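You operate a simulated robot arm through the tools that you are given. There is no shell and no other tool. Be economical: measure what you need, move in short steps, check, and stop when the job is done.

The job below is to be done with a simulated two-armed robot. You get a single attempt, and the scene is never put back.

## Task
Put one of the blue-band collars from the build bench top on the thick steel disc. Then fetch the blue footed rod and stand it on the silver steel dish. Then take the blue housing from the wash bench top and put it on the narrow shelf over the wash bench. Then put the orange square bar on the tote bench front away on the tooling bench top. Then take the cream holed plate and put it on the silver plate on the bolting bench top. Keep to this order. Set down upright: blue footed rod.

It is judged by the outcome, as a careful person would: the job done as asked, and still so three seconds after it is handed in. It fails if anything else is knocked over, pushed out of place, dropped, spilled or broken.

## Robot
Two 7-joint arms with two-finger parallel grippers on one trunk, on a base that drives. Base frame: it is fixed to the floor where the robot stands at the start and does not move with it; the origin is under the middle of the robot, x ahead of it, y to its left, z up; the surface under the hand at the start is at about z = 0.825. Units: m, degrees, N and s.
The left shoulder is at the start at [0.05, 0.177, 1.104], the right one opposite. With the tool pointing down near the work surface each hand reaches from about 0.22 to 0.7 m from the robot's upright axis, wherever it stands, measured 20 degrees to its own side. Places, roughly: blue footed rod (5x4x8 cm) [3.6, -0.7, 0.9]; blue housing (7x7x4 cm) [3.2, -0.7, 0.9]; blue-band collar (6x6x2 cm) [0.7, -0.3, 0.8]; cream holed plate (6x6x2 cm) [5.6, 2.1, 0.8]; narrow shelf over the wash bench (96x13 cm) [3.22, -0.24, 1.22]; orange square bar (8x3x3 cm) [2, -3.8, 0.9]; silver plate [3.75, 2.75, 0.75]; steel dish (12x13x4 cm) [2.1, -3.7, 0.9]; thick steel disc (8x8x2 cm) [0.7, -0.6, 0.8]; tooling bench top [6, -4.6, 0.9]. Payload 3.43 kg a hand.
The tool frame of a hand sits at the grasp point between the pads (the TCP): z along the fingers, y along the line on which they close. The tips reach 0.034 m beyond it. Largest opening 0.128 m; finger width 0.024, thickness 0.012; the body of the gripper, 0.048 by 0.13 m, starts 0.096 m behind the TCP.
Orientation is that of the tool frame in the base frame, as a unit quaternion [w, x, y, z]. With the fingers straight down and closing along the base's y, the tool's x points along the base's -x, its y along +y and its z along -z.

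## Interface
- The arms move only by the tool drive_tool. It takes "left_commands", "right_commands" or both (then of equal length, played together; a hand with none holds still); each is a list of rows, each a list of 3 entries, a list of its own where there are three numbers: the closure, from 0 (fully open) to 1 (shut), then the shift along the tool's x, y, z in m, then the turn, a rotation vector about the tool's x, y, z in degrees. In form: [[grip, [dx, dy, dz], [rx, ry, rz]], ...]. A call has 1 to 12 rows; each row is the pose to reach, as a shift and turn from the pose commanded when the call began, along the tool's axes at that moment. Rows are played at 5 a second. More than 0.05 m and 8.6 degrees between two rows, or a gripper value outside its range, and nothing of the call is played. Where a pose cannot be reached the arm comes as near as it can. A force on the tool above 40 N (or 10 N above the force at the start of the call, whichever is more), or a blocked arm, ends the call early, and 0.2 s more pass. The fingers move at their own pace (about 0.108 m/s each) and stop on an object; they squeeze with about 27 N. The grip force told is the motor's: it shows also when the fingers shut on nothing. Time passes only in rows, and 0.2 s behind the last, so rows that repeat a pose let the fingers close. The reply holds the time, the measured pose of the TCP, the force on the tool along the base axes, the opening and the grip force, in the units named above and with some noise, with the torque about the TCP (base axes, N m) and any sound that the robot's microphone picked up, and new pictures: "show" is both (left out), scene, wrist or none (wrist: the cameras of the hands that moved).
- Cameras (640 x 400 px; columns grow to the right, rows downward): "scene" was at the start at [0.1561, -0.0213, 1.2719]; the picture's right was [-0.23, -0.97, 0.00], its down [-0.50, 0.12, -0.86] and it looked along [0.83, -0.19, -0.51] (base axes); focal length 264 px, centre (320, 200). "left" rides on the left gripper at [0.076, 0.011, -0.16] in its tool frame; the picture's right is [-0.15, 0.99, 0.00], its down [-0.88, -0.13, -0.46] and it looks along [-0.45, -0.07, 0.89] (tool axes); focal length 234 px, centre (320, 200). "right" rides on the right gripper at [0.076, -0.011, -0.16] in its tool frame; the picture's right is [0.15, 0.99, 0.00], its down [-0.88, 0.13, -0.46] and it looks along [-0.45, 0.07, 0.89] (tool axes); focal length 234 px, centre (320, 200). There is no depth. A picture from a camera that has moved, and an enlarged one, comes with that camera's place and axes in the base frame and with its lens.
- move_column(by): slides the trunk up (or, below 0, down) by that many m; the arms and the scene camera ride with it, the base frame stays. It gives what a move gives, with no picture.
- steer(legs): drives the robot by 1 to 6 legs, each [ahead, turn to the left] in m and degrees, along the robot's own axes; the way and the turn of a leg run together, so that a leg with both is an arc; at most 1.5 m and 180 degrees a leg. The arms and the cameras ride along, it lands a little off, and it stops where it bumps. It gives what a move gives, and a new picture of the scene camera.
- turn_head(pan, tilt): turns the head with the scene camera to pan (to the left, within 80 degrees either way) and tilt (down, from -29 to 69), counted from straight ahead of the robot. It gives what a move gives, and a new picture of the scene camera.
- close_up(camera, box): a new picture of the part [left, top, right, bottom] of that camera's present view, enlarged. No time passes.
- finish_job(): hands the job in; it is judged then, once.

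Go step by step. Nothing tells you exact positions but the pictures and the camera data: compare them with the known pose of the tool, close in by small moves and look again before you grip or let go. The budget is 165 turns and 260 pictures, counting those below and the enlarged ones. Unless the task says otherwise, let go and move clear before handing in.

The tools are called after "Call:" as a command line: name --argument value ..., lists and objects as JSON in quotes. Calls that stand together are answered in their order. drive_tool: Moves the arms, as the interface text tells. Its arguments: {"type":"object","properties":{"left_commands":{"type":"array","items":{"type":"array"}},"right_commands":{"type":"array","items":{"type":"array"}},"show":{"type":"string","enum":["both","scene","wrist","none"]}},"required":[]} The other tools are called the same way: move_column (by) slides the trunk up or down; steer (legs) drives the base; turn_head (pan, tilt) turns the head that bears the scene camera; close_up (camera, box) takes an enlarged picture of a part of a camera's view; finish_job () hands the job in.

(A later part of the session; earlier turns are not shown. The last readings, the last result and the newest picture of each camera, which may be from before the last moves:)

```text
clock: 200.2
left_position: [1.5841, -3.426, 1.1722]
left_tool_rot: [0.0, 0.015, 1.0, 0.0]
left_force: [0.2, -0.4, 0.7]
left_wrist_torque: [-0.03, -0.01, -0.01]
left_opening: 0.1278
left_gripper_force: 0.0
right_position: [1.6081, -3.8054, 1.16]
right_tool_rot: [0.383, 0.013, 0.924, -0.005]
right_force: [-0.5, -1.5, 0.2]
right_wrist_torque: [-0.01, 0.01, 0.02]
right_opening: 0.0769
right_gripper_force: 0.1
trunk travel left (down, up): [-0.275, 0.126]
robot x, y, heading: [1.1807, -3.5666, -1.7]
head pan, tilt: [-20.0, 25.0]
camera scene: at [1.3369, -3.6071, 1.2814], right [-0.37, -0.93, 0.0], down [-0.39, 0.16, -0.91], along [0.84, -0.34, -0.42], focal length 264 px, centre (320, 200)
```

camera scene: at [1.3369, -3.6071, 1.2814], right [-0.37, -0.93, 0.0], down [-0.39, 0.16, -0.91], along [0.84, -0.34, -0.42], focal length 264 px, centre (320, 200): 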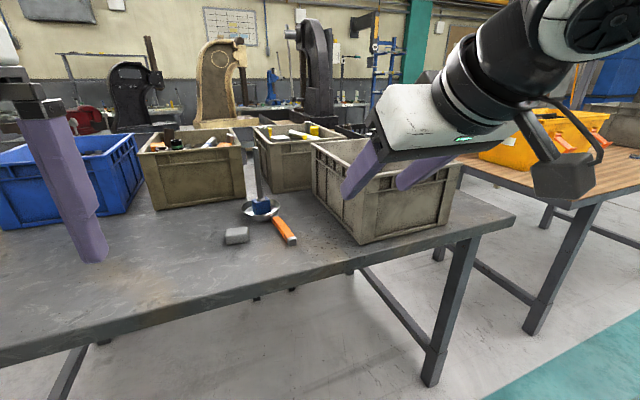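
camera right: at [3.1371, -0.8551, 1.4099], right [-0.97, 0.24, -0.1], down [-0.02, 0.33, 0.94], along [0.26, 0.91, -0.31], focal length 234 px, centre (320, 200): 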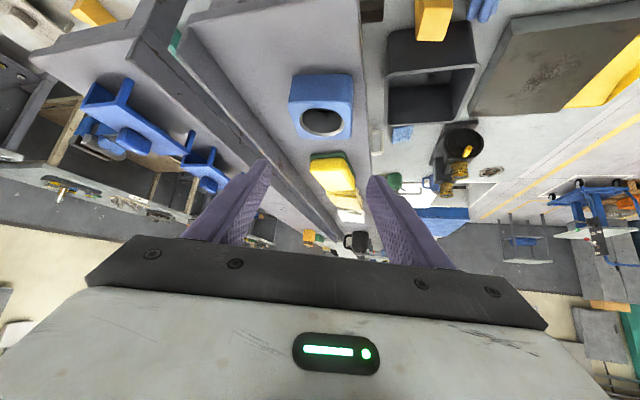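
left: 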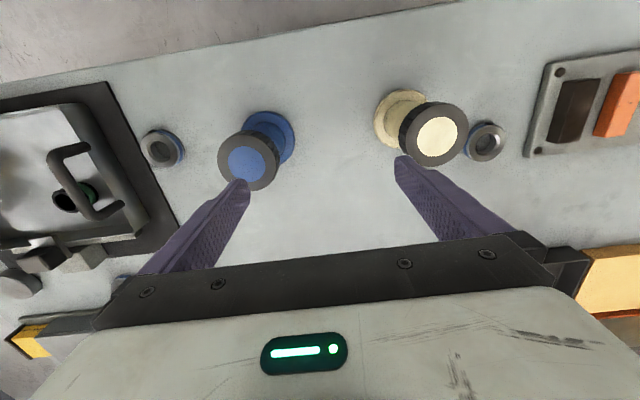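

The rod still stands. The left hand with vertical fingers suits the bar better (away from the tote), so I'll shift the robot about 0.37 m to the right first.

Call:
steer --legs '[[0, -51], [0.45, 0], [0, 53]]'

Call:
turn_head --pan 15 --tilt 38

```text
clock: 207.6
left_position: [1.8492, -3.7666, 1.173]
left_tool_rot: [-0.001, -0.007, 1.0, -0.001]
left_force: [-0.2, 0.5, -0.1]
left_wrist_torque: [0.0, 0.02, 0.02]
left_opening: 0.1281
left_gripper_force: 0.1
right_position: [1.8904, -4.1435, 1.161]
right_tool_rot: [0.383, -0.007, 0.924, 0.003]
right_force: [-0.3, -0.2, -0.5]
right_wrist_torque: [-0.01, 0.01, 0.0]
right_opening: 0.0767
right_gripper_force: 0.1
trunk travel left (down, up): [-0.275, 0.126]
robot x, y, heading: [1.4516, -3.9312, 0.7]
head pan, tilt: [-20.0, 25.0]
camera scene: at [1.6093, -3.9581, 1.2814], right [-0.33, -0.94, 0.0], down [-0.4, 0.14, -0.91], along [0.86, -0.3, -0.42], focal length 264 px, centre (320, 200)
```

scene: 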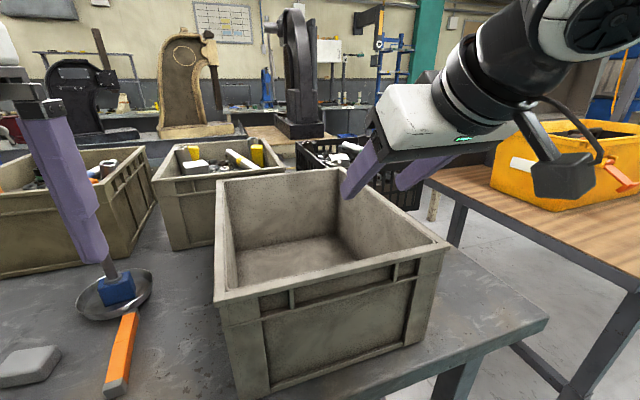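

```text
clock: 208.6
left_position: [1.8482, -3.7675, 1.1729]
left_tool_rot: [0.0, -0.008, 1.0, 0.0]
left_force: [0.1, -0.1, -0.5]
left_wrist_torque: [-0.01, 0.01, 0.0]
left_opening: 0.1281
left_gripper_force: 0.1
right_position: [1.8913, -4.1428, 1.1601]
right_tool_rot: [0.382, -0.006, 0.924, 0.002]
right_force: [-0.6, 0.2, 0.0]
right_wrist_torque: [-0.01, -0.01, -0.03]
right_opening: 0.0769
right_gripper_force: 0.0
trunk travel left (down, up): [-0.275, 0.126]
robot x, y, heading: [1.4547, -3.9288, 1.0]
head pan, tilt: [15.0, 38.0]
camera scene: at [1.6053, -3.9046, 1.2611], right [0.27, -0.96, 0.0], down [-0.59, -0.17, -0.79], along [0.76, 0.21, -0.62], focal length 264 px, centre (320, 200)
```

scene: 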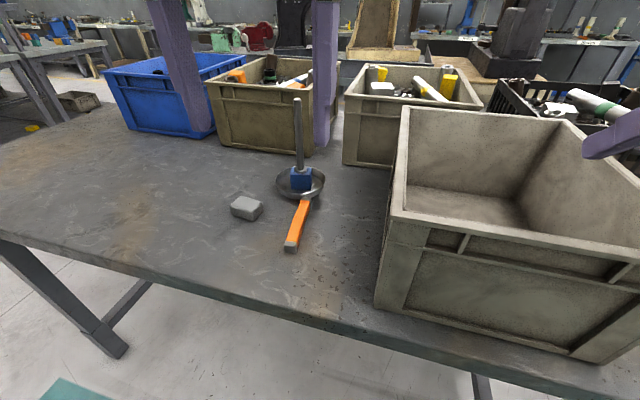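

The bar spans (1.92, -3.76) to (2.06, -3.74). I'll bring the left hand above its middle, aligned across it.

Call:
drive_tool --left_commands '[[0.2, [-0.032, 0.003, 0.03], [0, 0, -2]], [0.3, [-0.064, 0.006, 0.06], [0, 0, -4]], [0.38, [-0.095, 0.009, 0.09], [0, 0, -6]], [0.38, [-0.12, 0.012, 0.125], [0, 0, -6]], [0.38, [-0.125, 0.012, 0.17], [0, 0, -6]], [0.38, [-0.125, 0.012, 0.17], [0, 0, -6]]]'

Call:
close_up --camera "left" --box '[200, 60, 440, 220]'

```text
clock: 210.0
left_position: [1.9725, -3.7538, 1.0017]
left_tool_rot: [0.001, -0.061, 0.998, 0.001]
left_force: [0.2, 0.0, 0.6]
left_wrist_torque: [-0.02, 0.0, -0.02]
left_opening: 0.0794
left_gripper_force: 0.1
right_position: [1.8896, -4.1435, 1.1607]
right_tool_rot: [0.383, -0.006, 0.924, 0.003]
right_force: [0.3, -0.2, 0.2]
right_wrist_torque: [-0.02, -0.02, -0.03]
right_opening: 0.0769
right_gripper_force: 0.1
trunk travel left (down, up): [-0.275, 0.126]
robot x, y, heading: [1.4497, -3.93, 0.5]
head pan, tilt: [15.0, 38.0]
camera scene: at [1.6052, -3.9046, 1.2611], right [0.27, -0.96, 0.0], down [-0.59, -0.17, -0.79], along [0.76, 0.21, -0.62], focal length 264 px, centre (320, 200)
camera left: at [1.8958, -3.7516, 1.1616], right [0.03, 1.0, 0.0], down [0.89, -0.02, 0.46], along [0.46, -0.01, -0.89], focal length 234 px, centre (320, 200)
```

scene: 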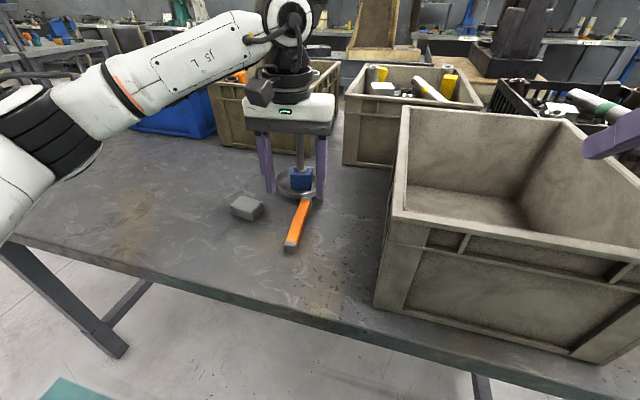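
left: 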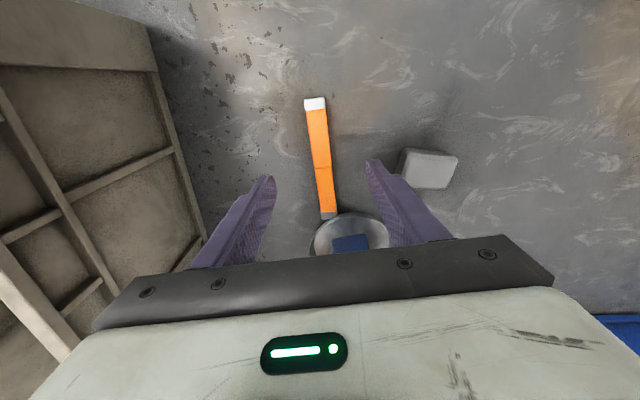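

```text
2.50 times, centred on (320, 140) of left
camera zoom: at [1.8958, -3.7516, 1.1616], right [0.03, 1.0, 0.0], down [0.89, -0.02, 0.46], along [0.46, -0.01, -0.89], focal length 585 px, centre (320, 350)
```

zoom: 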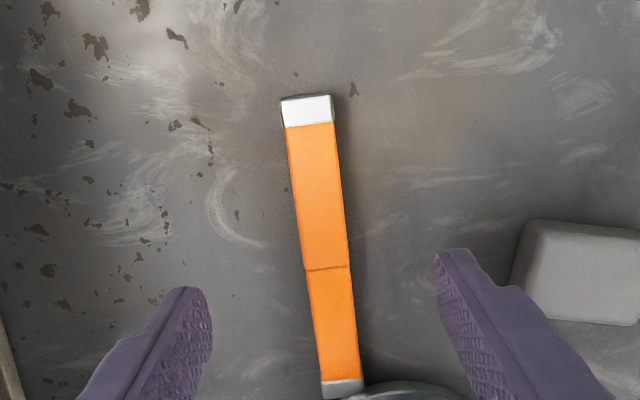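

Aligned with the bar. Descending to just above the bench.

Call:
drive_tool --left_commands '[[0.38, [0, 0.001, 0.04], [0, 0, 0]], [0.38, [0, 0.001, 0.075], [0, 0, 0]], [0.38, [0, 0.001, 0.091], [0, 0, 0]], [0.38, [0, 0.001, 0.094], [0, 0, 0]]]' --show "wrist"

```text
clock: 211.0
left_position: [1.9734, -3.7529, 0.9092]
left_tool_rot: [0.0, -0.06, 0.998, 0.0]
left_force: [-0.2, 0.0, 0.0]
left_wrist_torque: [-0.01, 0.03, -0.02]
left_opening: 0.0794
left_gripper_force: 0.0
right_position: [1.8905, -4.1433, 1.1607]
right_tool_rot: [0.383, -0.007, 0.924, 0.003]
right_force: [0.2, 0.6, -0.2]
right_wrist_torque: [0.02, 0.01, 0.03]
right_opening: 0.0768
right_gripper_force: 0.2
trunk travel left (down, up): [-0.275, 0.126]
robot x, y, heading: [1.4542, -3.9246, 0.7]
head pan, tilt: [15.0, 38.0]
camera left: at [1.8955, -3.7511, 1.0674], right [0.03, 1.0, 0.0], down [0.89, -0.02, 0.46], along [0.46, -0.01, -0.89], focal length 234 px, centre (320, 200)
```

left: 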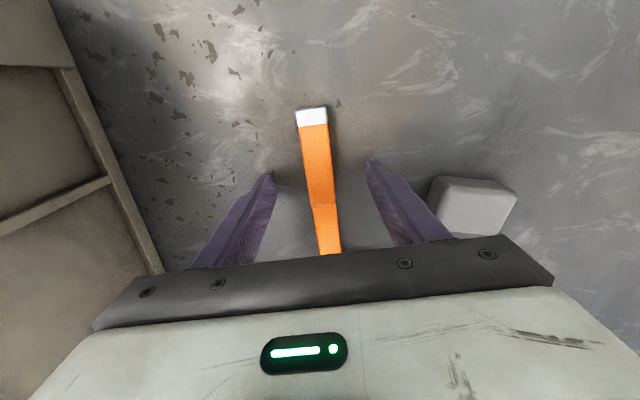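

Call:
drive_tool --left_commands '[[0.38, [0, 0, 0.003], [0, 0, 0]], [0.6, [0, 0, 0.003], [0, 0, 0]], [0.9, [0, 0, 0.003], [0, 0, 0]], [1, [0, 0, 0.003], [0, 0, 0]], [1, [0, 0, 0.003], [0, 0, 0]], [1, [0, 0, 0.003], [0, 0, 0]]]' --show "wrist"

Call:
close_up --camera "scene" --box '[220, 90, 380, 270]'

```text
clock: 212.4
left_position: [1.9716, -3.7526, 0.9043]
left_tool_rot: [0.0, -0.061, 0.998, -0.001]
left_force: [-1.1, -1.9, 0.2]
left_wrist_torque: [0.01, -0.16, -0.16]
left_opening: 0.0218
left_gripper_force: 26.9
right_position: [1.8897, -4.1427, 1.1599]
right_tool_rot: [0.383, -0.006, 0.924, 0.003]
right_force: [0.6, -0.1, -0.4]
right_wrist_torque: [0.03, 0.05, -0.01]
right_opening: 0.0767
right_gripper_force: 0.1
trunk travel left (down, up): [-0.275, 0.126]
robot x, y, heading: [1.4525, -3.9311, 0.9]
head pan, tilt: [15.0, 38.0]
camera left: at [1.8953, -3.7509, 1.0647], right [0.03, 1.0, 0.0], down [0.89, -0.02, 0.46], along [0.46, -0.01, -0.89], focal length 234 px, centre (320, 200)
```

left: 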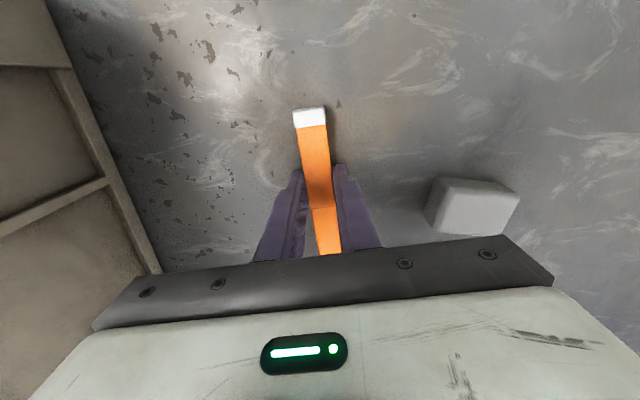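

```text
2.22 times, centred on (300, 180) of scene
camera zoom: at [1.6053, -3.9046, 1.261], right [0.27, -0.96, 0.0], down [-0.59, -0.17, -0.79], along [0.76, 0.21, -0.62], focal length 586 px, centre (364, 244)
```

zoom: 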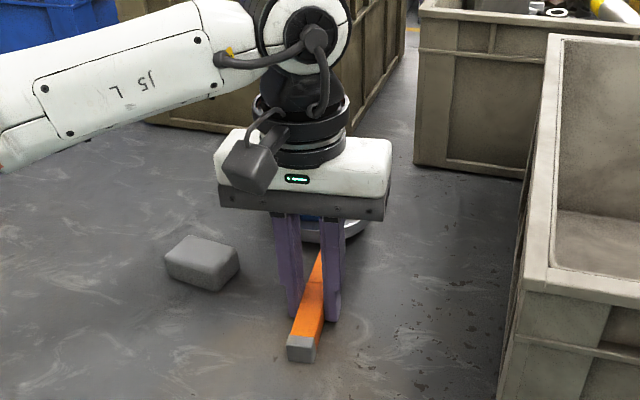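

I see a seam midway along the bar; I'll look closely before lifting.

Call:
close_up --camera "left" --box '[270, 90, 370, 260]'

Call:
close_up --camera "scene" --box '[270, 170, 350, 260]'

```text
2.35 times, centred on (320, 175) of left
camera zoom: at [1.8953, -3.7509, 1.0647], right [0.03, 1.0, 0.0], down [0.89, -0.02, 0.46], along [0.46, -0.01, -0.89], focal length 551 px, centre (320, 259)
```

zoom: 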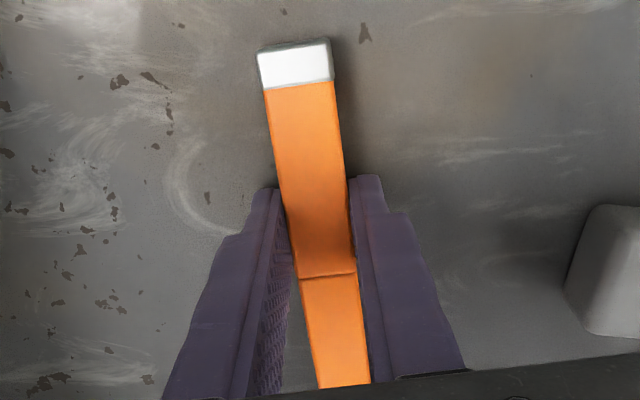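

```text
4.44 times, centred on (310, 215) of scene
camera zoom: at [1.6053, -3.9046, 1.261], right [0.27, -0.96, 0.0], down [-0.59, -0.17, -0.79], along [0.76, 0.21, -0.62], focal length 1172 px, centre (364, 133)
```

zoom: 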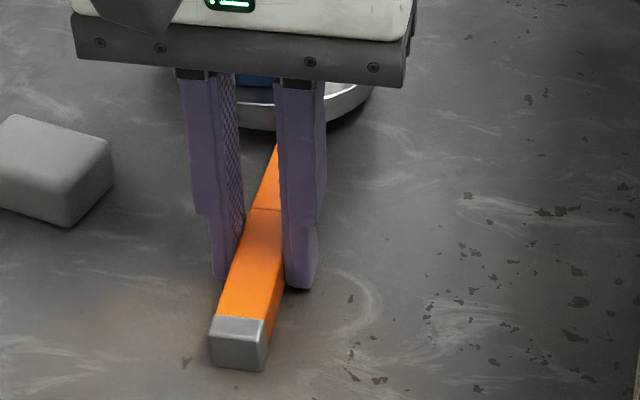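

Lifting gently by 2 cm to see whether the whole bar comes and the dish stays.

Call:
drive_tool --left_commands '[[1, [0, 0, -0.006], [0, 0, 0]], [1, [0, 0, -0.012], [0, 0, 0]], [1, [0, 0, -0.02], [0, 0, 0]]]' --show "wrist"

Call:
close_up --camera "scene" --box '[230, 90, 370, 270]'

```text
clock: 213.2
left_position: [1.971, -3.7531, 0.9244]
left_tool_rot: [0.0, -0.06, 0.998, 0.0]
left_force: [-2.4, -0.3, -4.9]
left_wrist_torque: [-0.03, 0.13, -0.03]
left_opening: 0.0219
left_gripper_force: 27.0
right_position: [1.8896, -4.1433, 1.1606]
right_tool_rot: [0.382, -0.006, 0.924, 0.002]
right_force: [0.0, -0.3, 0.6]
right_wrist_torque: [-0.01, 0.03, -0.03]
right_opening: 0.0768
right_gripper_force: 0.0
trunk travel left (down, up): [-0.275, 0.126]
robot x, y, heading: [1.4503, -3.9306, 0.4]
head pan, tilt: [15.0, 38.0]
camera left: at [1.8951, -3.7512, 1.0849], right [0.03, 1.0, 0.0], down [0.89, -0.02, 0.45], along [0.45, -0.01, -0.89], focal length 234 px, centre (320, 200)
```

left: 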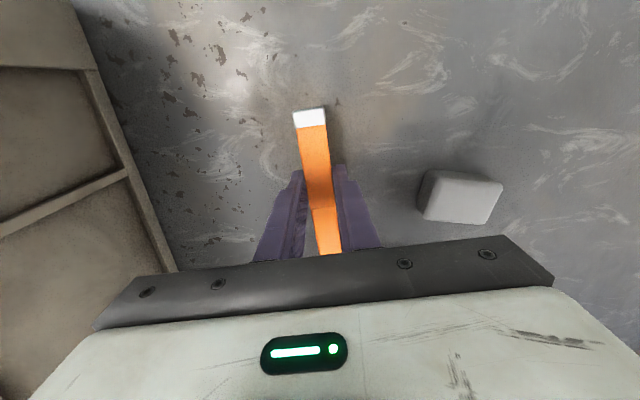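

```text
2.22 times, centred on (300, 180) of scene
camera zoom: at [1.6053, -3.9046, 1.261], right [0.27, -0.96, 0.0], down [-0.59, -0.17, -0.79], along [0.76, 0.21, -0.62], focal length 586 px, centre (364, 244)
```

zoom: 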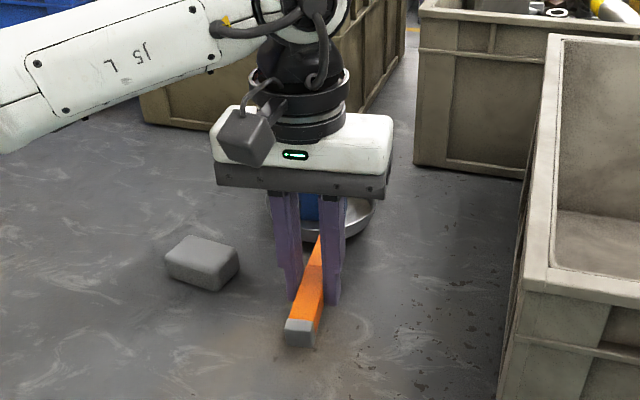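

Call:
drive_tool --left_commands '[[1, [0.0, 0, -0.03], [0, 0, 0]], [1, [0.0, 0, -0.07], [0, 0, 0]], [1, [0.02, 0, -0.11], [0, 0, 0]], [1, [0.05, 0, -0.15], [0, 0, 0]], [1, [0.08, 0, -0.17], [0, 0, 0]]]'

Call:
close_up --camera "scene" --box '[230, 90, 370, 270]'

```text
clock: 214.4
left_position: [1.8927, -3.7614, 1.0947]
left_tool_rot: [0.0, -0.06, 0.998, 0.002]
left_force: [-0.2, 0.5, -5.3]
left_wrist_torque: [0.0, 0.08, 0.0]
left_opening: 0.0214
left_gripper_force: 26.6
right_position: [1.89, -4.1433, 1.1601]
right_tool_rot: [0.383, -0.007, 0.924, 0.003]
right_force: [0.5, -0.1, -0.1]
right_wrist_torque: [-0.01, -0.01, 0.04]
right_opening: 0.0768
right_gripper_force: 0.1
trunk travel left (down, up): [-0.275, 0.126]
robot x, y, heading: [1.452, -3.9317, 0.8]
head pan, tilt: [15.0, 38.0]
camera scene: at [1.6052, -3.9044, 1.261], right [0.27, -0.96, 0.0], down [-0.59, -0.17, -0.79], along [0.76, 0.21, -0.62], focal length 264 px, centre (320, 200)
camera left: at [1.8149, -3.7604, 1.2542], right [0.03, 1.0, 0.0], down [0.89, -0.02, 0.46], along [0.45, -0.01, -0.89], focal length 234 px, centre (320, 200)
```

scene: 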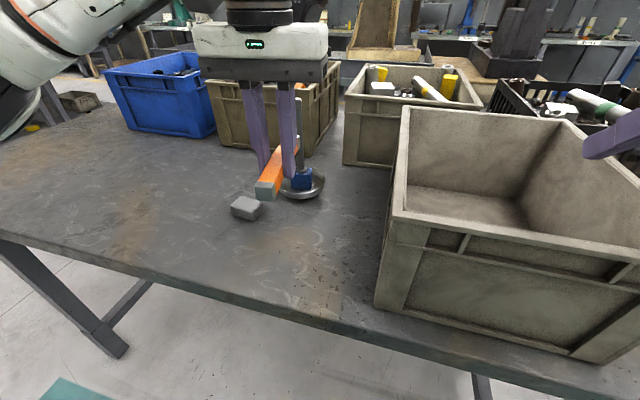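
left: 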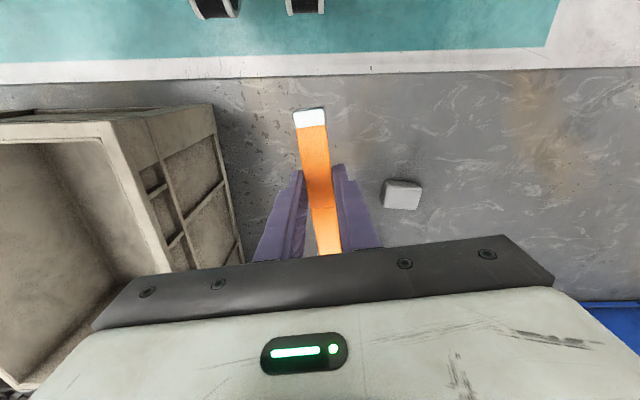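

```text
2.22 times, centred on (300, 180) of scene
camera zoom: at [1.6052, -3.9044, 1.261], right [0.27, -0.96, 0.0], down [-0.59, -0.17, -0.79], along [0.76, 0.21, -0.62], focal length 586 px, centre (364, 244)
```

zoom: 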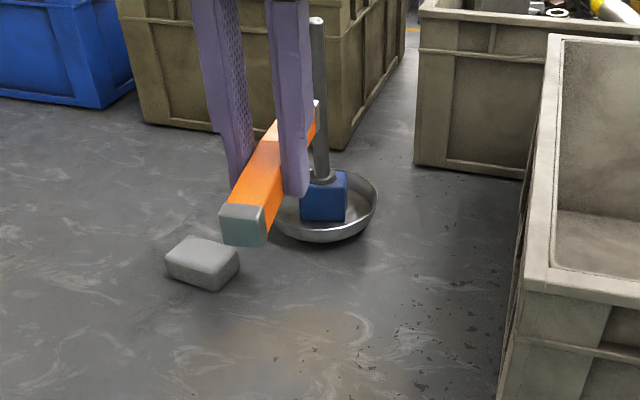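

The whole bar came up as one piece; dish and rod are undisturbed. I'll back off and look for the route to the tooling bench at about (6, -4.6).

Call:
steer --legs '[[-0.3, 0], [0, -60]]'

Call:
turn_head --pan 10 --tilt 8

```text
clock: 219.1
left_position: [1.5158, -4.229, 1.0942]
left_tool_rot: [0.001, 0.446, 0.895, 0.0]
left_force: [0.2, -0.3, -5.1]
left_wrist_torque: [0.1, 0.04, 0.01]
left_opening: 0.0221
left_gripper_force: 27.3
right_position: [1.1863, -4.4186, 1.1602]
right_tool_rot: [0.333, 0.456, 0.803, -0.189]
right_force: [-0.1, -0.7, -0.2]
right_wrist_torque: [0.01, -0.02, 0.04]
right_opening: 0.0771
right_gripper_force: 0.0
trunk travel left (down, up): [-0.275, 0.126]
robot x, y, heading: [1.1506, -3.9299, -59.3]
head pan, tilt: [15.0, 38.0]
camera scene: at [1.2496, -4.0538, 1.261], right [-0.7, -0.72, 0.0], down [-0.44, 0.43, -0.79], along [0.57, -0.55, -0.62], focal length 264 px, centre (320, 200)
```

scene: 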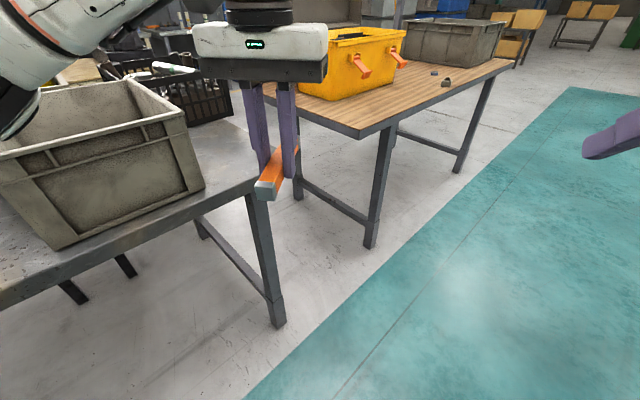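

```text
clock: 220.0
left_position: [1.5167, -4.2295, 1.0947]
left_tool_rot: [0.0, 0.446, 0.895, 0.001]
left_force: [0.1, -0.1, -4.9]
left_wrist_torque: [0.05, 0.05, 0.02]
left_opening: 0.0216
left_gripper_force: 27.4
right_position: [1.1853, -4.4186, 1.1609]
right_tool_rot: [0.332, 0.455, 0.804, -0.188]
right_force: [-0.6, -0.5, 0.5]
right_wrist_torque: [0.04, 0.01, -0.03]
right_opening: 0.0766
right_gripper_force: 0.0
trunk travel left (down, up): [-0.275, 0.126]
robot x, y, heading: [1.1521, -3.9294, -59.0]
head pan, tilt: [10.0, 8.0]
camera scene: at [1.2484, -4.0636, 1.3088], right [-0.76, -0.66, 0.0], down [-0.09, 0.11, -0.99], along [0.65, -0.75, -0.14], focal length 264 px, centre (320, 200)
```

scene: 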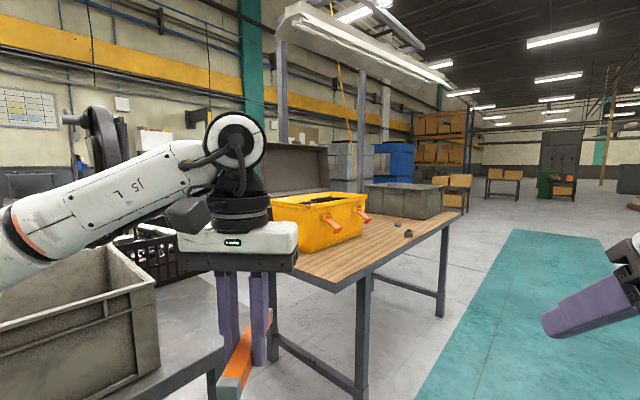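

The south gap is too narrow, so I'll take the wide north aisle: back up along the teal strip, then east between the wash bench and the tote bench.

Call:
steer --legs '[[0, 149], [1.5, 0], [0.15, 0], [0, -68], [1.0, 0], [1.0, 0]]'

Call:
turn_head --pan -45 --tilt 15

```text
clock: 247.2
left_position: [3.3004, -1.1762, 1.0952]
left_tool_rot: [0.0, -0.254, 0.967, 0.0]
left_force: [0.1, 0.6, -4.5]
left_wrist_torque: [-0.07, 0.08, -0.01]
left_opening: 0.0217
left_gripper_force: 27.3
right_position: [3.443, -1.5288, 1.1605]
right_tool_rot: [0.374, -0.187, 0.905, 0.077]
right_force: [-0.2, -0.3, -1.4]
right_wrist_torque: [0.02, 0.03, -0.02]
right_opening: 0.0766
right_gripper_force: 0.0
trunk travel left (down, up): [-0.275, 0.126]
robot x, y, heading: [2.9534, -1.4944, 23.3]
head pan, tilt: [10.0, 8.0]
camera scene: at [3.0983, -1.4188, 1.3089], right [0.55, -0.84, 0.0], down [-0.12, -0.08, -0.99], along [0.83, 0.54, -0.14], focal length 264 px, centre (320, 200)
```

scene: 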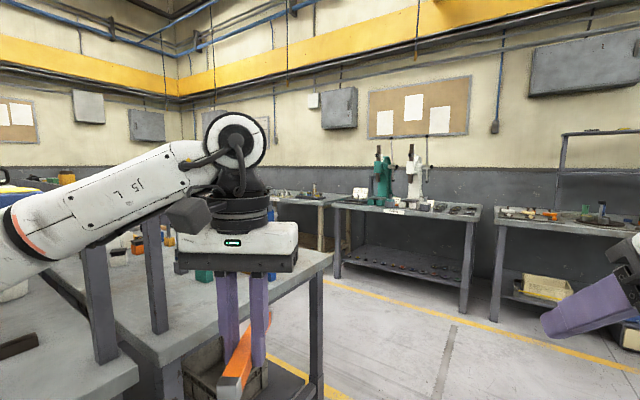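

```text
clock: 248.4
left_position: [3.2992, -1.1755, 1.0949]
left_tool_rot: [0.0, -0.254, 0.967, 0.0]
left_force: [1.6, -2.0, -4.7]
left_wrist_torque: [-0.06, 0.08, 0.03]
left_opening: 0.0217
left_gripper_force: 27.1
right_position: [3.4427, -1.5288, 1.1599]
right_tool_rot: [0.375, -0.186, 0.905, 0.077]
right_force: [-0.5, 0.1, 0.5]
right_wrist_torque: [0.0, -0.01, 0.03]
right_opening: 0.0768
right_gripper_force: 0.1
trunk travel left (down, up): [-0.275, 0.126]
robot x, y, heading: [2.9588, -1.4958, 23.2]
head pan, tilt: [-45.0, 15.0]
camera scene: at [3.1075, -1.5042, 1.2976], right [-0.37, -0.93, 0.0], down [-0.24, 0.1, -0.97], along [0.9, -0.36, -0.26], focal length 264 px, centre (320, 200)
```

scene: 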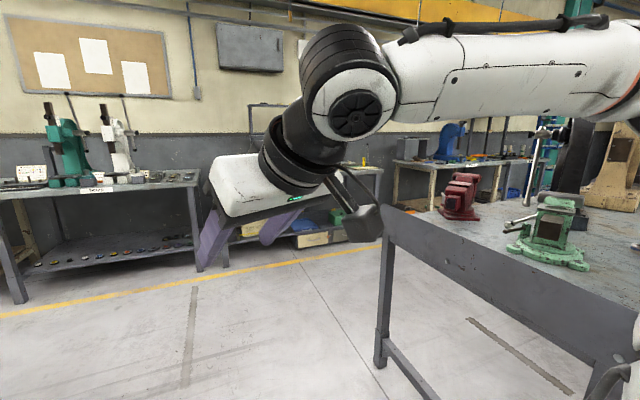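

The aisle between the vise bench and the back-wall benches (x from 4.2 to 5.5) leads south. I'll go to about (4.8, -1.75) and face south.

Call:
steer --legs '[[0, -31], [0.93, 0], [0.93, 0], [0, -82]]'

Call:
turn_head --pan 0 --tilt 15

```text
clock: 262.8
left_position: [4.9494, -2.2002, 1.094]
left_tool_rot: [0.0, 0.675, 0.738, -0.001]
left_force: [-0.2, 0.0, -4.5]
left_wrist_torque: [0.08, -0.03, -0.01]
left_opening: 0.0221
left_gripper_force: 27.2
right_position: [4.5692, -2.1843, 1.1596]
right_tool_rot: [0.267, 0.659, 0.648, -0.272]
right_force: [-0.1, -0.8, 0.3]
right_wrist_torque: [0.0, -0.01, 0.02]
right_opening: 0.0765
right_gripper_force: 0.0
trunk travel left (down, up): [-0.275, 0.126]
robot x, y, heading: [4.7972, -1.7552, -91.2]
head pan, tilt: [-45.0, 15.0]
camera scene: at [4.7271, -1.8916, 1.2975], right [-0.7, 0.72, 0.0], down [0.19, 0.18, -0.97], along [-0.69, -0.67, -0.26], focal length 264 px, centre (320, 200)
```

scene: 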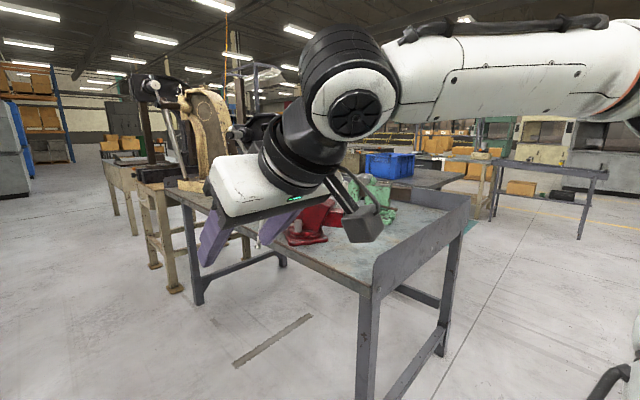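

```text
clock: 263.9
left_position: [4.9502, -2.1988, 1.0943]
left_tool_rot: [0.001, 0.676, 0.737, 0.0]
left_force: [-0.5, -0.1, -3.4]
left_wrist_torque: [0.05, 0.0, 0.01]
left_opening: 0.0216
left_gripper_force: 27.1
right_position: [4.5681, -2.1849, 1.1606]
right_tool_rot: [0.267, 0.659, 0.648, -0.273]
right_force: [1.0, 0.4, 0.1]
right_wrist_torque: [-0.01, -0.02, 0.03]
right_opening: 0.0768
right_gripper_force: 0.2
trunk travel left (down, up): [-0.275, 0.126]
robot x, y, heading: [4.7988, -1.7553, -91.0]
head pan, tilt: [0.0, 15.0]
camera scene: at [4.7927, -1.9201, 1.2975], right [-1.0, 0.02, 0.0], down [0.0, 0.26, -0.97], along [-0.02, -0.97, -0.26], focal length 264 px, centre (320, 200)
```

scene: 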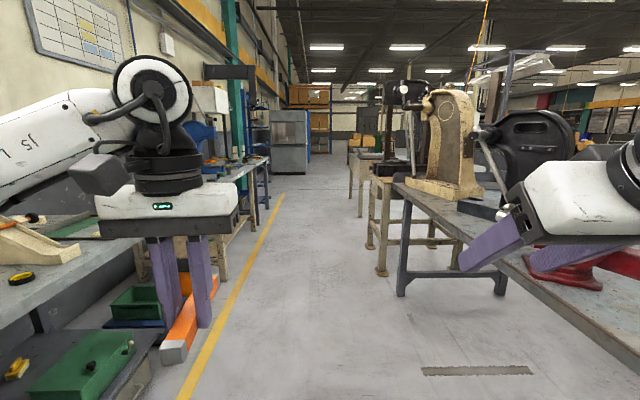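

The aisle is clear. I'll drive south 2.3 m and turn to face the wall benches.

Call:
steer --legs '[[0, 3], [1.2, 0], [0, -2], [1.1, 0]]'

Call:
turn_head --pan 60 --tilt 18

```text
clock: 275.9
left_position: [4.9924, -4.4804, 1.094]
left_tool_rot: [-0.001, 0.668, 0.744, 0.001]
left_force: [-0.3, 0.0, -4.9]
left_wrist_torque: [0.14, 0.04, 0.0]
left_opening: 0.0219
left_gripper_force: 26.7
right_position: [4.6125, -4.4737, 1.1604]
right_tool_rot: [0.27, 0.652, 0.655, -0.27]
right_force: [-0.6, -0.4, -0.2]
right_wrist_torque: [0.03, 0.0, 0.01]
right_opening: 0.0767
right_gripper_force: 0.1
trunk travel left (down, up): [-0.275, 0.126]
robot x, y, heading: [4.8336, -4.0399, -90.1]
head pan, tilt: [0.0, 15.0]
camera scene: at [4.8308, -4.2042, 1.2975], right [-1.0, 0.0, 0.0], down [0.0, 0.26, -0.97], along [0.0, -0.97, -0.26], focal length 264 px, centre (320, 200)
```

scene: 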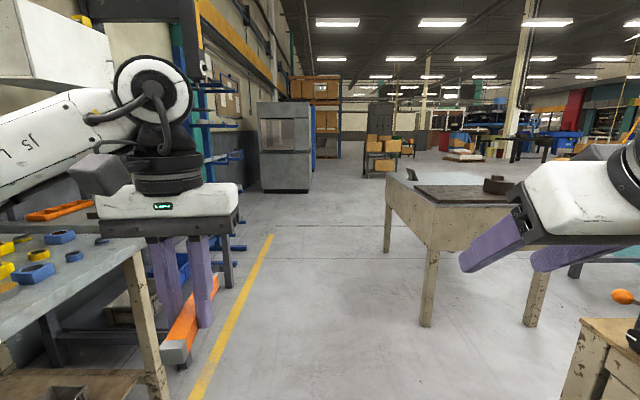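

```text
clock: 277.2
left_position: [4.9934, -4.4795, 1.0942]
left_tool_rot: [-0.001, 0.668, 0.744, -0.001]
left_force: [0.0, -0.2, -3.1]
left_wrist_torque: [0.09, 0.02, -0.01]
left_opening: 0.0217
left_gripper_force: 26.8
right_position: [4.6128, -4.4731, 1.1612]
right_tool_rot: [0.27, 0.652, 0.655, -0.27]
right_force: [1.0, -0.1, 0.0]
right_wrist_torque: [-0.03, -0.02, -0.01]
right_opening: 0.0768
right_gripper_force: 0.1
trunk travel left (down, up): [-0.275, 0.126]
robot x, y, heading: [4.8323, -4.0386, -89.8]
head pan, tilt: [60.0, 18.0]
camera scene: at [4.9115, -4.1571, 1.2927], right [-0.5, -0.87, 0.0], down [-0.27, 0.15, -0.95], along [0.82, -0.47, -0.31], focal length 264 px, centre (320, 200)
```

scene: 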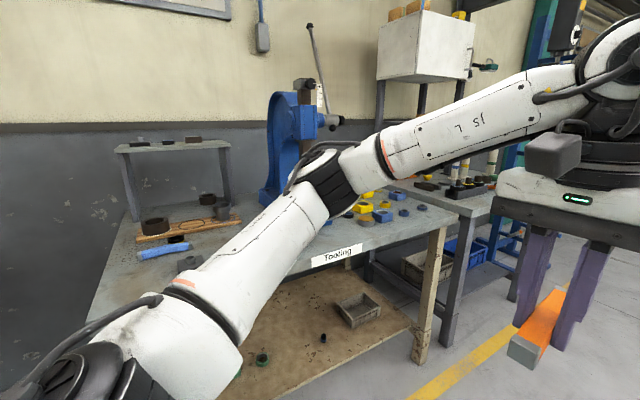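

This is the tooling bench (front edge x≈5.5, label at y≈-4.57). I'll move alongside it and turn to face it.

Call:
steer --legs '[[0.55, 0], [0, 90]]'

Call:
turn_head --pan -5 --tilt 28

```text
clock: 284.2
left_position: [5.2713, -4.4252, 1.0945]
left_tool_rot: [-0.001, -0.052, 0.999, 0.001]
left_force: [0.8, 0.2, -5.1]
left_wrist_torque: [-0.02, 0.11, 0.01]
left_opening: 0.0215
left_gripper_force: 27.2
right_position: [5.2651, -4.8064, 1.161]
right_tool_rot: [0.383, 0.0, 0.924, -0.001]
right_force: [-0.7, 0.0, -0.2]
right_wrist_torque: [-0.03, -0.02, 0.01]
right_opening: 0.077
right_gripper_force: 0.0
trunk travel left (down, up): [-0.275, 0.126]
robot x, y, heading: [4.833, -4.5865, -0.3]
head pan, tilt: [60.0, 18.0]
camera scene: at [4.9463, -4.5046, 1.2926], right [0.87, -0.5, 0.0], down [-0.15, -0.27, -0.95], along [0.48, 0.82, -0.31], focal length 264 px, centre (320, 200)
```

scene: 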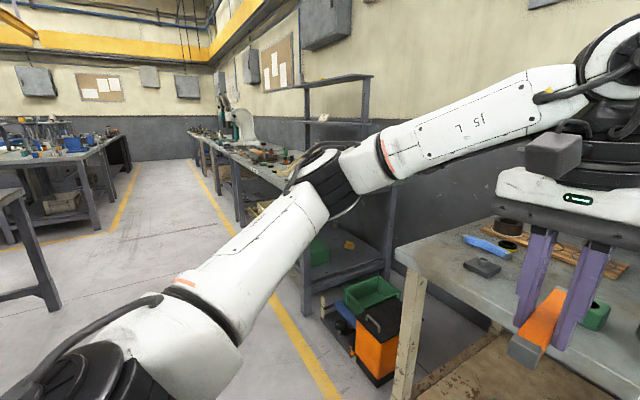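

```text
clock: 285.6
left_position: [5.2718, -4.4258, 1.0943]
left_tool_rot: [0.0, -0.053, 0.999, 0.001]
left_force: [-0.1, 0.1, -5.2]
left_wrist_torque: [0.03, 0.09, 0.0]
left_opening: 0.0218
left_gripper_force: 27.1
right_position: [5.2641, -4.8067, 1.1626]
right_tool_rot: [0.384, 0.0, 0.923, -0.001]
right_force: [-0.2, 0.2, 0.5]
right_wrist_torque: [0.02, 0.02, -0.05]
right_opening: 0.0767
right_gripper_force: 0.1
trunk travel left (down, up): [-0.275, 0.126]
robot x, y, heading: [4.8289, -4.5861, 0.1]
head pan, tilt: [-5.0, 28.0]
camera scene: at [4.9905, -4.5934, 1.2765], right [-0.09, -1.0, 0.0], down [-0.47, 0.04, -0.88], along [0.88, -0.08, -0.47], focal length 264 px, centre (320, 200)
```

scene: 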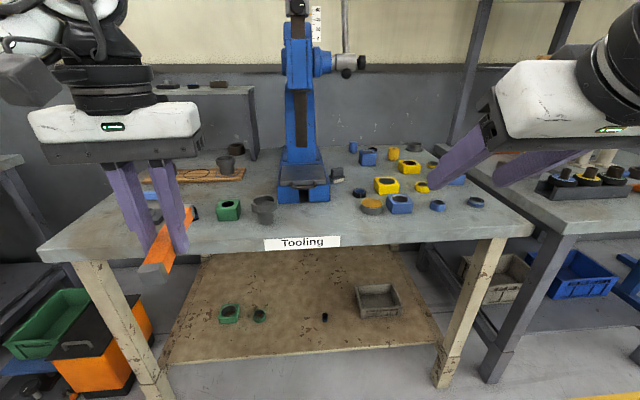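

Call:
close_up --camera "left" --box '[0, 0, 640, 400]'

Call:
close_up --camera "scene" --box '[40, 130, 540, 290]'

```text
1.00 times, centred on (320, 200) of left (not enlarged: the box is as wide or as high as the picture)
camera zoom: at [5.1951, -4.4223, 1.2538], right [0.04, 1.0, 0.0], down [0.89, -0.04, 0.45], along [0.45, -0.02, -0.89], focal length 234 px, centre (320, 200)
```

zoom: 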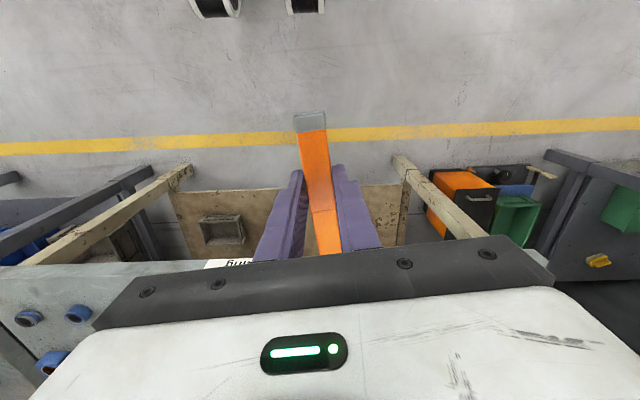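

```text
1.28 times, centred on (290, 210) of scene
camera zoom: at [4.9905, -4.5934, 1.2765], right [-0.09, -1.0, 0.0], down [-0.47, 0.04, -0.88], along [0.88, -0.08, -0.47], focal length 338 px, centre (358, 187)
```

zoom: 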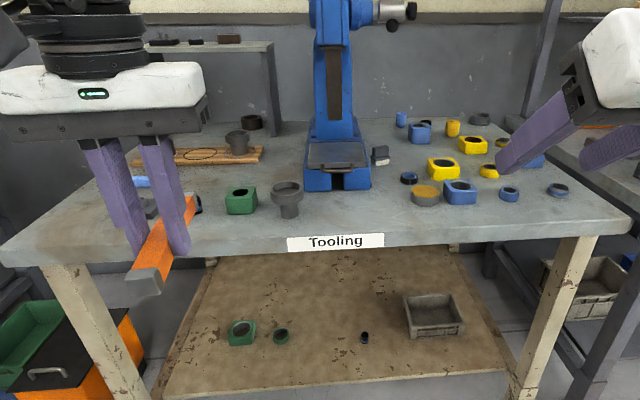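

Clear ground seems to be at the bench's front left. I'll drive 0.2 m nearer and look down at it.

Call:
drive_tool --left_commands '[[1, [0.02, 0.03, -0.02], [0, 0, 0]], [1, [0.04, 0.06, -0.04], [0, 0, 0]], [1, [0.04, 0.09, -0.06], [0, 0, 0]]]' --show "none"

Call:
steer --legs '[[0.25, 0]]'

Call:
turn_head --pan 22 --tilt 42

```text
clock: 286.4
left_position: [5.2213, -4.3393, 1.1556]
left_tool_rot: [0.0, -0.052, 0.999, 0.0]
left_force: [0.3, -0.1, -4.4]
left_wrist_torque: [-0.02, 0.09, -0.01]
left_opening: 0.0219
left_gripper_force: 27.1
right_position: [5.264, -4.8068, 1.1602]
right_tool_rot: [0.383, 0.0, 0.924, -0.001]
right_force: [0.1, -0.8, -0.7]
right_wrist_torque: [0.02, 0.02, 0.0]
right_opening: 0.0768
right_gripper_force: 0.0
trunk travel left (down, up): [-0.275, 0.126]
robot x, y, heading: [4.8287, -4.5813, 0.1]
head pan, tilt: [-5.0, 28.0]
```

```text
clock: 288.2
left_position: [5.4739, -4.3405, 1.1551]
left_tool_rot: [0.0, -0.053, 0.999, 0.0]
left_force: [-0.2, 0.3, -5.5]
left_wrist_torque: [0.0, 0.08, -0.02]
left_opening: 0.0214
left_gripper_force: 27.3
right_position: [5.5139, -4.8058, 1.1598]
right_tool_rot: [0.383, 0.001, 0.924, -0.001]
right_force: [-0.2, 0.5, -0.4]
right_wrist_torque: [-0.02, 0.03, -0.02]
right_opening: 0.0769
right_gripper_force: 0.1
trunk travel left (down, up): [-0.275, 0.126]
robot x, y, heading: [5.0819, -4.5832, 0.0]
head pan, tilt: [-5.0, 28.0]
camera scene: at [5.2409, -4.5935, 1.2764], right [-0.09, -1.0, 0.0], down [-0.47, 0.04, -0.88], along [0.88, -0.08, -0.47], focal length 264 px, centre (320, 200)
```

scene: 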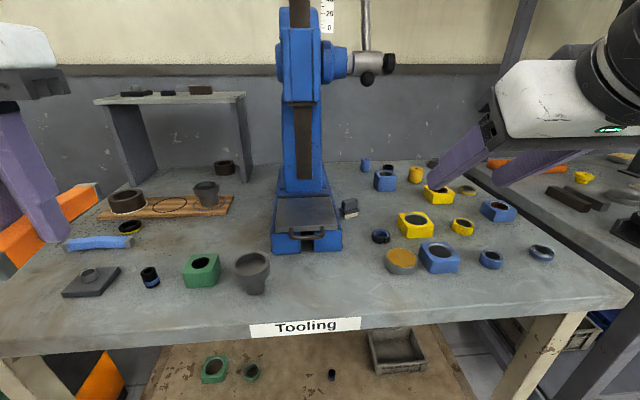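

```text
clock: 289.1
left_position: [5.4724, -4.3404, 1.1561]
left_tool_rot: [0.0, -0.052, 0.999, 0.0]
left_force: [0.2, 0.8, -4.8]
left_wrist_torque: [0.0, 0.07, -0.01]
left_opening: 0.0216
left_gripper_force: 27.3
right_position: [5.5144, -4.8064, 1.1604]
right_tool_rot: [0.382, 0.0, 0.924, -0.001]
right_force: [0.2, -0.1, 0.4]
right_wrist_torque: [-0.02, 0.01, -0.01]
right_opening: 0.0768
right_gripper_force: 0.0
trunk travel left (down, up): [-0.275, 0.126]
robot x, y, heading: [5.083, -4.5841, -0.2]
head pan, tilt: [22.0, 42.0]
camera scene: at [5.227, -4.5543, 1.2551], right [0.37, -0.93, 0.0], down [-0.62, -0.25, -0.74], along [0.69, 0.28, -0.67], focal length 264 px, centre (320, 200)
```

scene: 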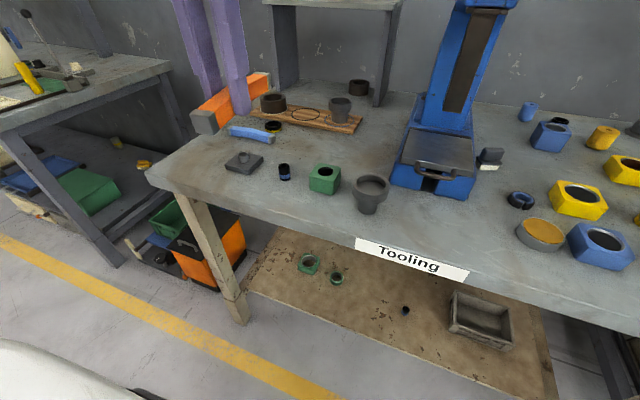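

A clear strip about 10 cm deep runs along the front edge (x 5.55–5.645). I'll turn the bar parallel to the edge while moving it over (5.592, -4.325).

Call:
drive_tool --left_commands '[[1, [-0.011, 0, 0], [0, 0, -7.7]], [1, [-0.022, 0, 0], [0, 0, -15.4]], [1, [-0.033, 0, 0], [0, 0, -23.1]], [1, [-0.044, 0, 0.01], [0, 0, -30.8]], [1, [-0.055, 0, 0.02], [0, 0, -38.5]], [1, [-0.066, 0, 0.03], [0, 0, -46.2]], [1, [-0.077, 0, 0.04], [0, 0, -53.9]], [1, [-0.088, 0, 0.05], [0, 0, -61.6]], [1, [-0.1, 0.001, 0.06], [0, 0, -69.3]], [1, [-0.11, 0.002, 0.07], [0, 0, -77]], [1, [-0.121, 0.002, 0.08], [0, 0, -84]], [1, [-0.121, 0.002, 0.08], [0, 0, -84]]]'

```text
clock: 291.7
left_position: [5.5927, -4.3263, 1.0753]
left_tool_rot: [0.0, 0.708, -0.707, 0.0]
left_force: [-0.3, -0.2, -4.2]
left_wrist_torque: [-0.09, 0.04, -0.06]
left_opening: 0.0217
left_gripper_force: 27.0
right_position: [5.5131, -4.8059, 1.1605]
right_tool_rot: [0.382, 0.001, 0.924, -0.001]
right_force: [0.0, -0.1, 0.3]
right_wrist_torque: [-0.02, -0.03, 0.01]
right_opening: 0.0772
right_gripper_force: 0.1
trunk travel left (down, up): [-0.275, 0.126]
robot x, y, heading: [5.0812, -4.5819, -0.1]
head pan, tilt: [22.0, 42.0]
camera scene: at [5.227, -4.5542, 1.2551], right [0.37, -0.93, 0.0], down [-0.62, -0.25, -0.74], along [0.69, 0.28, -0.67], focal length 264 px, centre (320, 200)
camera left: at [5.5813, -4.4021, 1.2348], right [-0.99, 0.14, 0.0], down [0.13, 0.88, 0.46], along [0.07, 0.45, -0.89], focal length 234 px, centre (320, 200)
```

scene: 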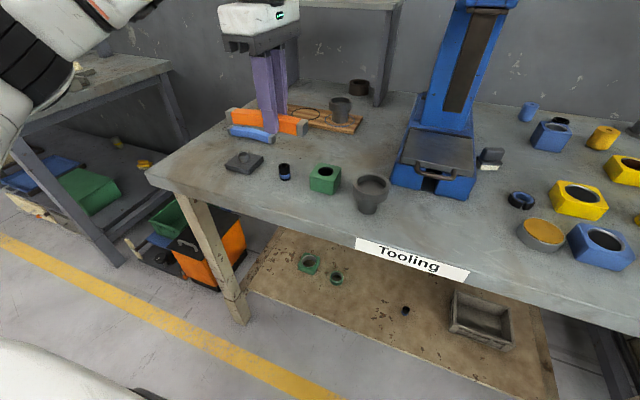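
left: 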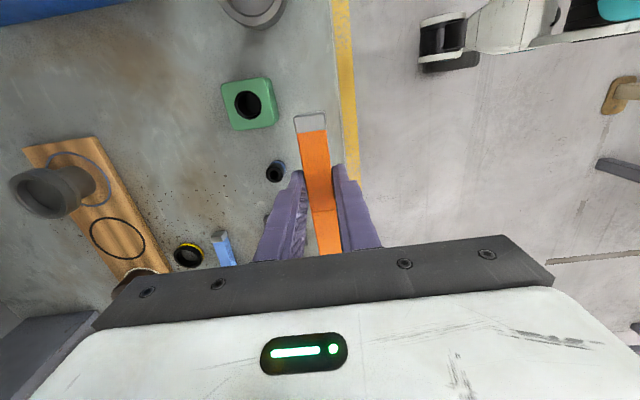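

The bar is parallel to the edge and over the clear strip. Lowering to near contact.

Call:
drive_tool --left_commands '[[1, [0, 0, 0.04], [0, 0, 0]], [1, [0, 0, 0.08], [0, 0, 0]], [1, [0, 0, 0.12], [0, 0, 0]], [1, [0, 0, 0.15], [0, 0, 0]], [1, [0, 0, 0.16], [0, 0, 0]], [1, [0, 0, 0.165], [0, 0, 0]]]'

Call:
close_up --camera "scene" --box '[180, 80, 400, 240]'

```text
clock: 293.1
left_position: [5.5919, -4.3268, 0.9102]
left_tool_rot: [0.0, 0.707, -0.707, -0.001]
left_force: [0.8, 0.3, -5.2]
left_wrist_torque: [-0.1, 0.0, 0.0]
left_opening: 0.0219
left_gripper_force: 27.0
right_position: [5.5153, -4.8066, 1.1606]
right_tool_rot: [0.382, 0.001, 0.924, -0.001]
right_force: [-0.8, -0.5, 1.1]
right_wrist_torque: [-0.01, 0.04, -0.03]
right_opening: 0.0765
right_gripper_force: 0.0
trunk travel left (down, up): [-0.275, 0.126]
robot x, y, heading: [5.0785, -4.5851, 0.1]
head pan, tilt: [22.0, 42.0]
camera scene: at [5.2271, -4.5542, 1.255], right [0.37, -0.93, 0.0], down [-0.62, -0.25, -0.74], along [0.69, 0.28, -0.67], focal length 264 px, centre (320, 200)
camera left: at [5.5812, -4.4013, 1.0696], right [-0.99, 0.15, 0.0], down [0.13, 0.88, 0.46], along [0.07, 0.45, -0.89], focal length 234 px, centre (320, 200)
```

scene: 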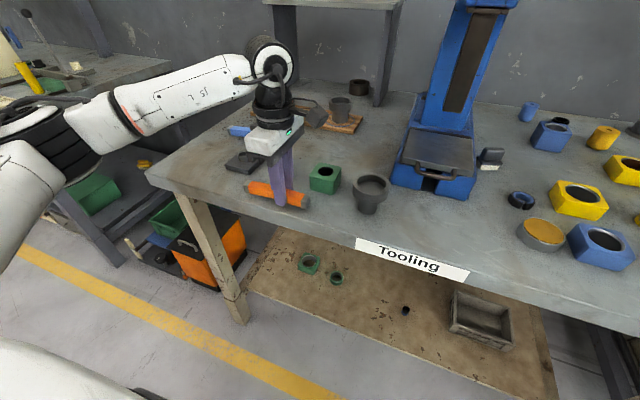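
left: 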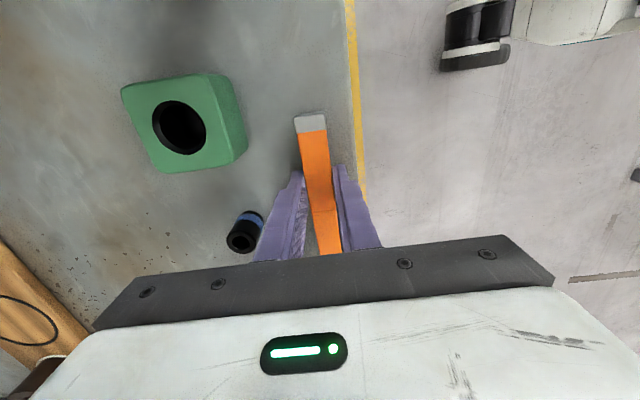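

```text
2.50 times, centred on (290, 160) of scene
camera zoom: at [5.2271, -4.5542, 1.255], right [0.37, -0.93, 0.0], down [-0.62, -0.25, -0.74], along [0.69, 0.28, -0.67], focal length 659 px, centre (395, 300)
```

zoom: 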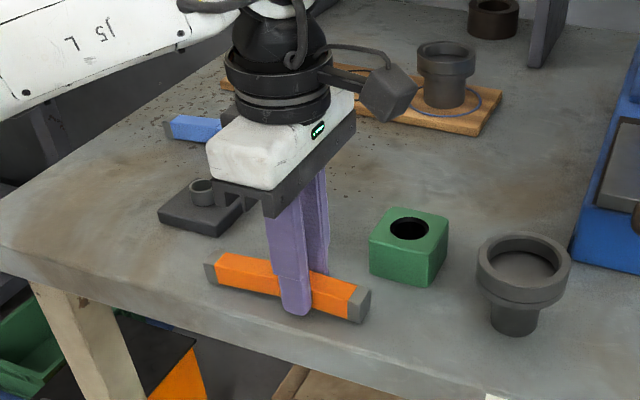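

Call:
drive_tool --left_commands '[[1, [0, 0, 0.004], [0, 0, 0]], [1, [0, 0, 0.008], [0, 0, 0]], [1, [0, 0, 0.011], [0, 0, 0]], [1, [0, 0, 0.014], [0, 0, 0]], [1, [0, 0, 0.017], [0, 0, 0]]]' --show "none"

Call:
close_up --camera "scene" --box '[180, 80, 400, 240]'

```text
clock: 294.2
left_position: [5.5924, -4.3261, 0.9035]
left_tool_rot: [0.003, -0.707, 0.707, -0.005]
left_force: [-9.1, 0.3, 15.6]
left_wrist_torque: [0.34, 0.66, 0.15]
left_opening: 0.0219
left_gripper_force: 27.1
right_position: [5.5129, -4.8078, 1.1613]
right_tool_rot: [0.383, 0.001, 0.924, 0.0]
right_force: [0.2, 0.1, 0.1]
right_wrist_torque: [-0.02, 0.02, -0.02]
right_opening: 0.0768
right_gripper_force: 0.1
trunk travel left (down, up): [-0.275, 0.126]
robot x, y, heading: [5.0802, -4.5844, -0.1]
head pan, tilt: [22.0, 42.0]
stopped in row 5 (left hand): the force on the tool passed its limit at 43 N (the readings are from after the stop); the commanded pose is now the measured one
```

```text
2.50 times, centred on (290, 160) of scene
camera zoom: at [5.2249, -4.555, 1.2552], right [0.37, -0.93, 0.0], down [-0.62, -0.25, -0.74], along [0.69, 0.28, -0.67], focal length 659 px, centre (395, 300)
```

zoom: 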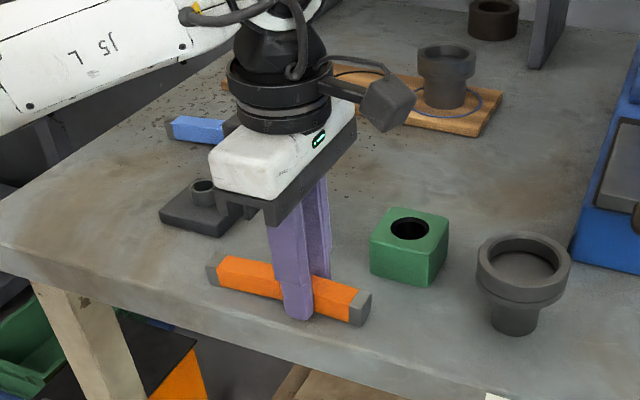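

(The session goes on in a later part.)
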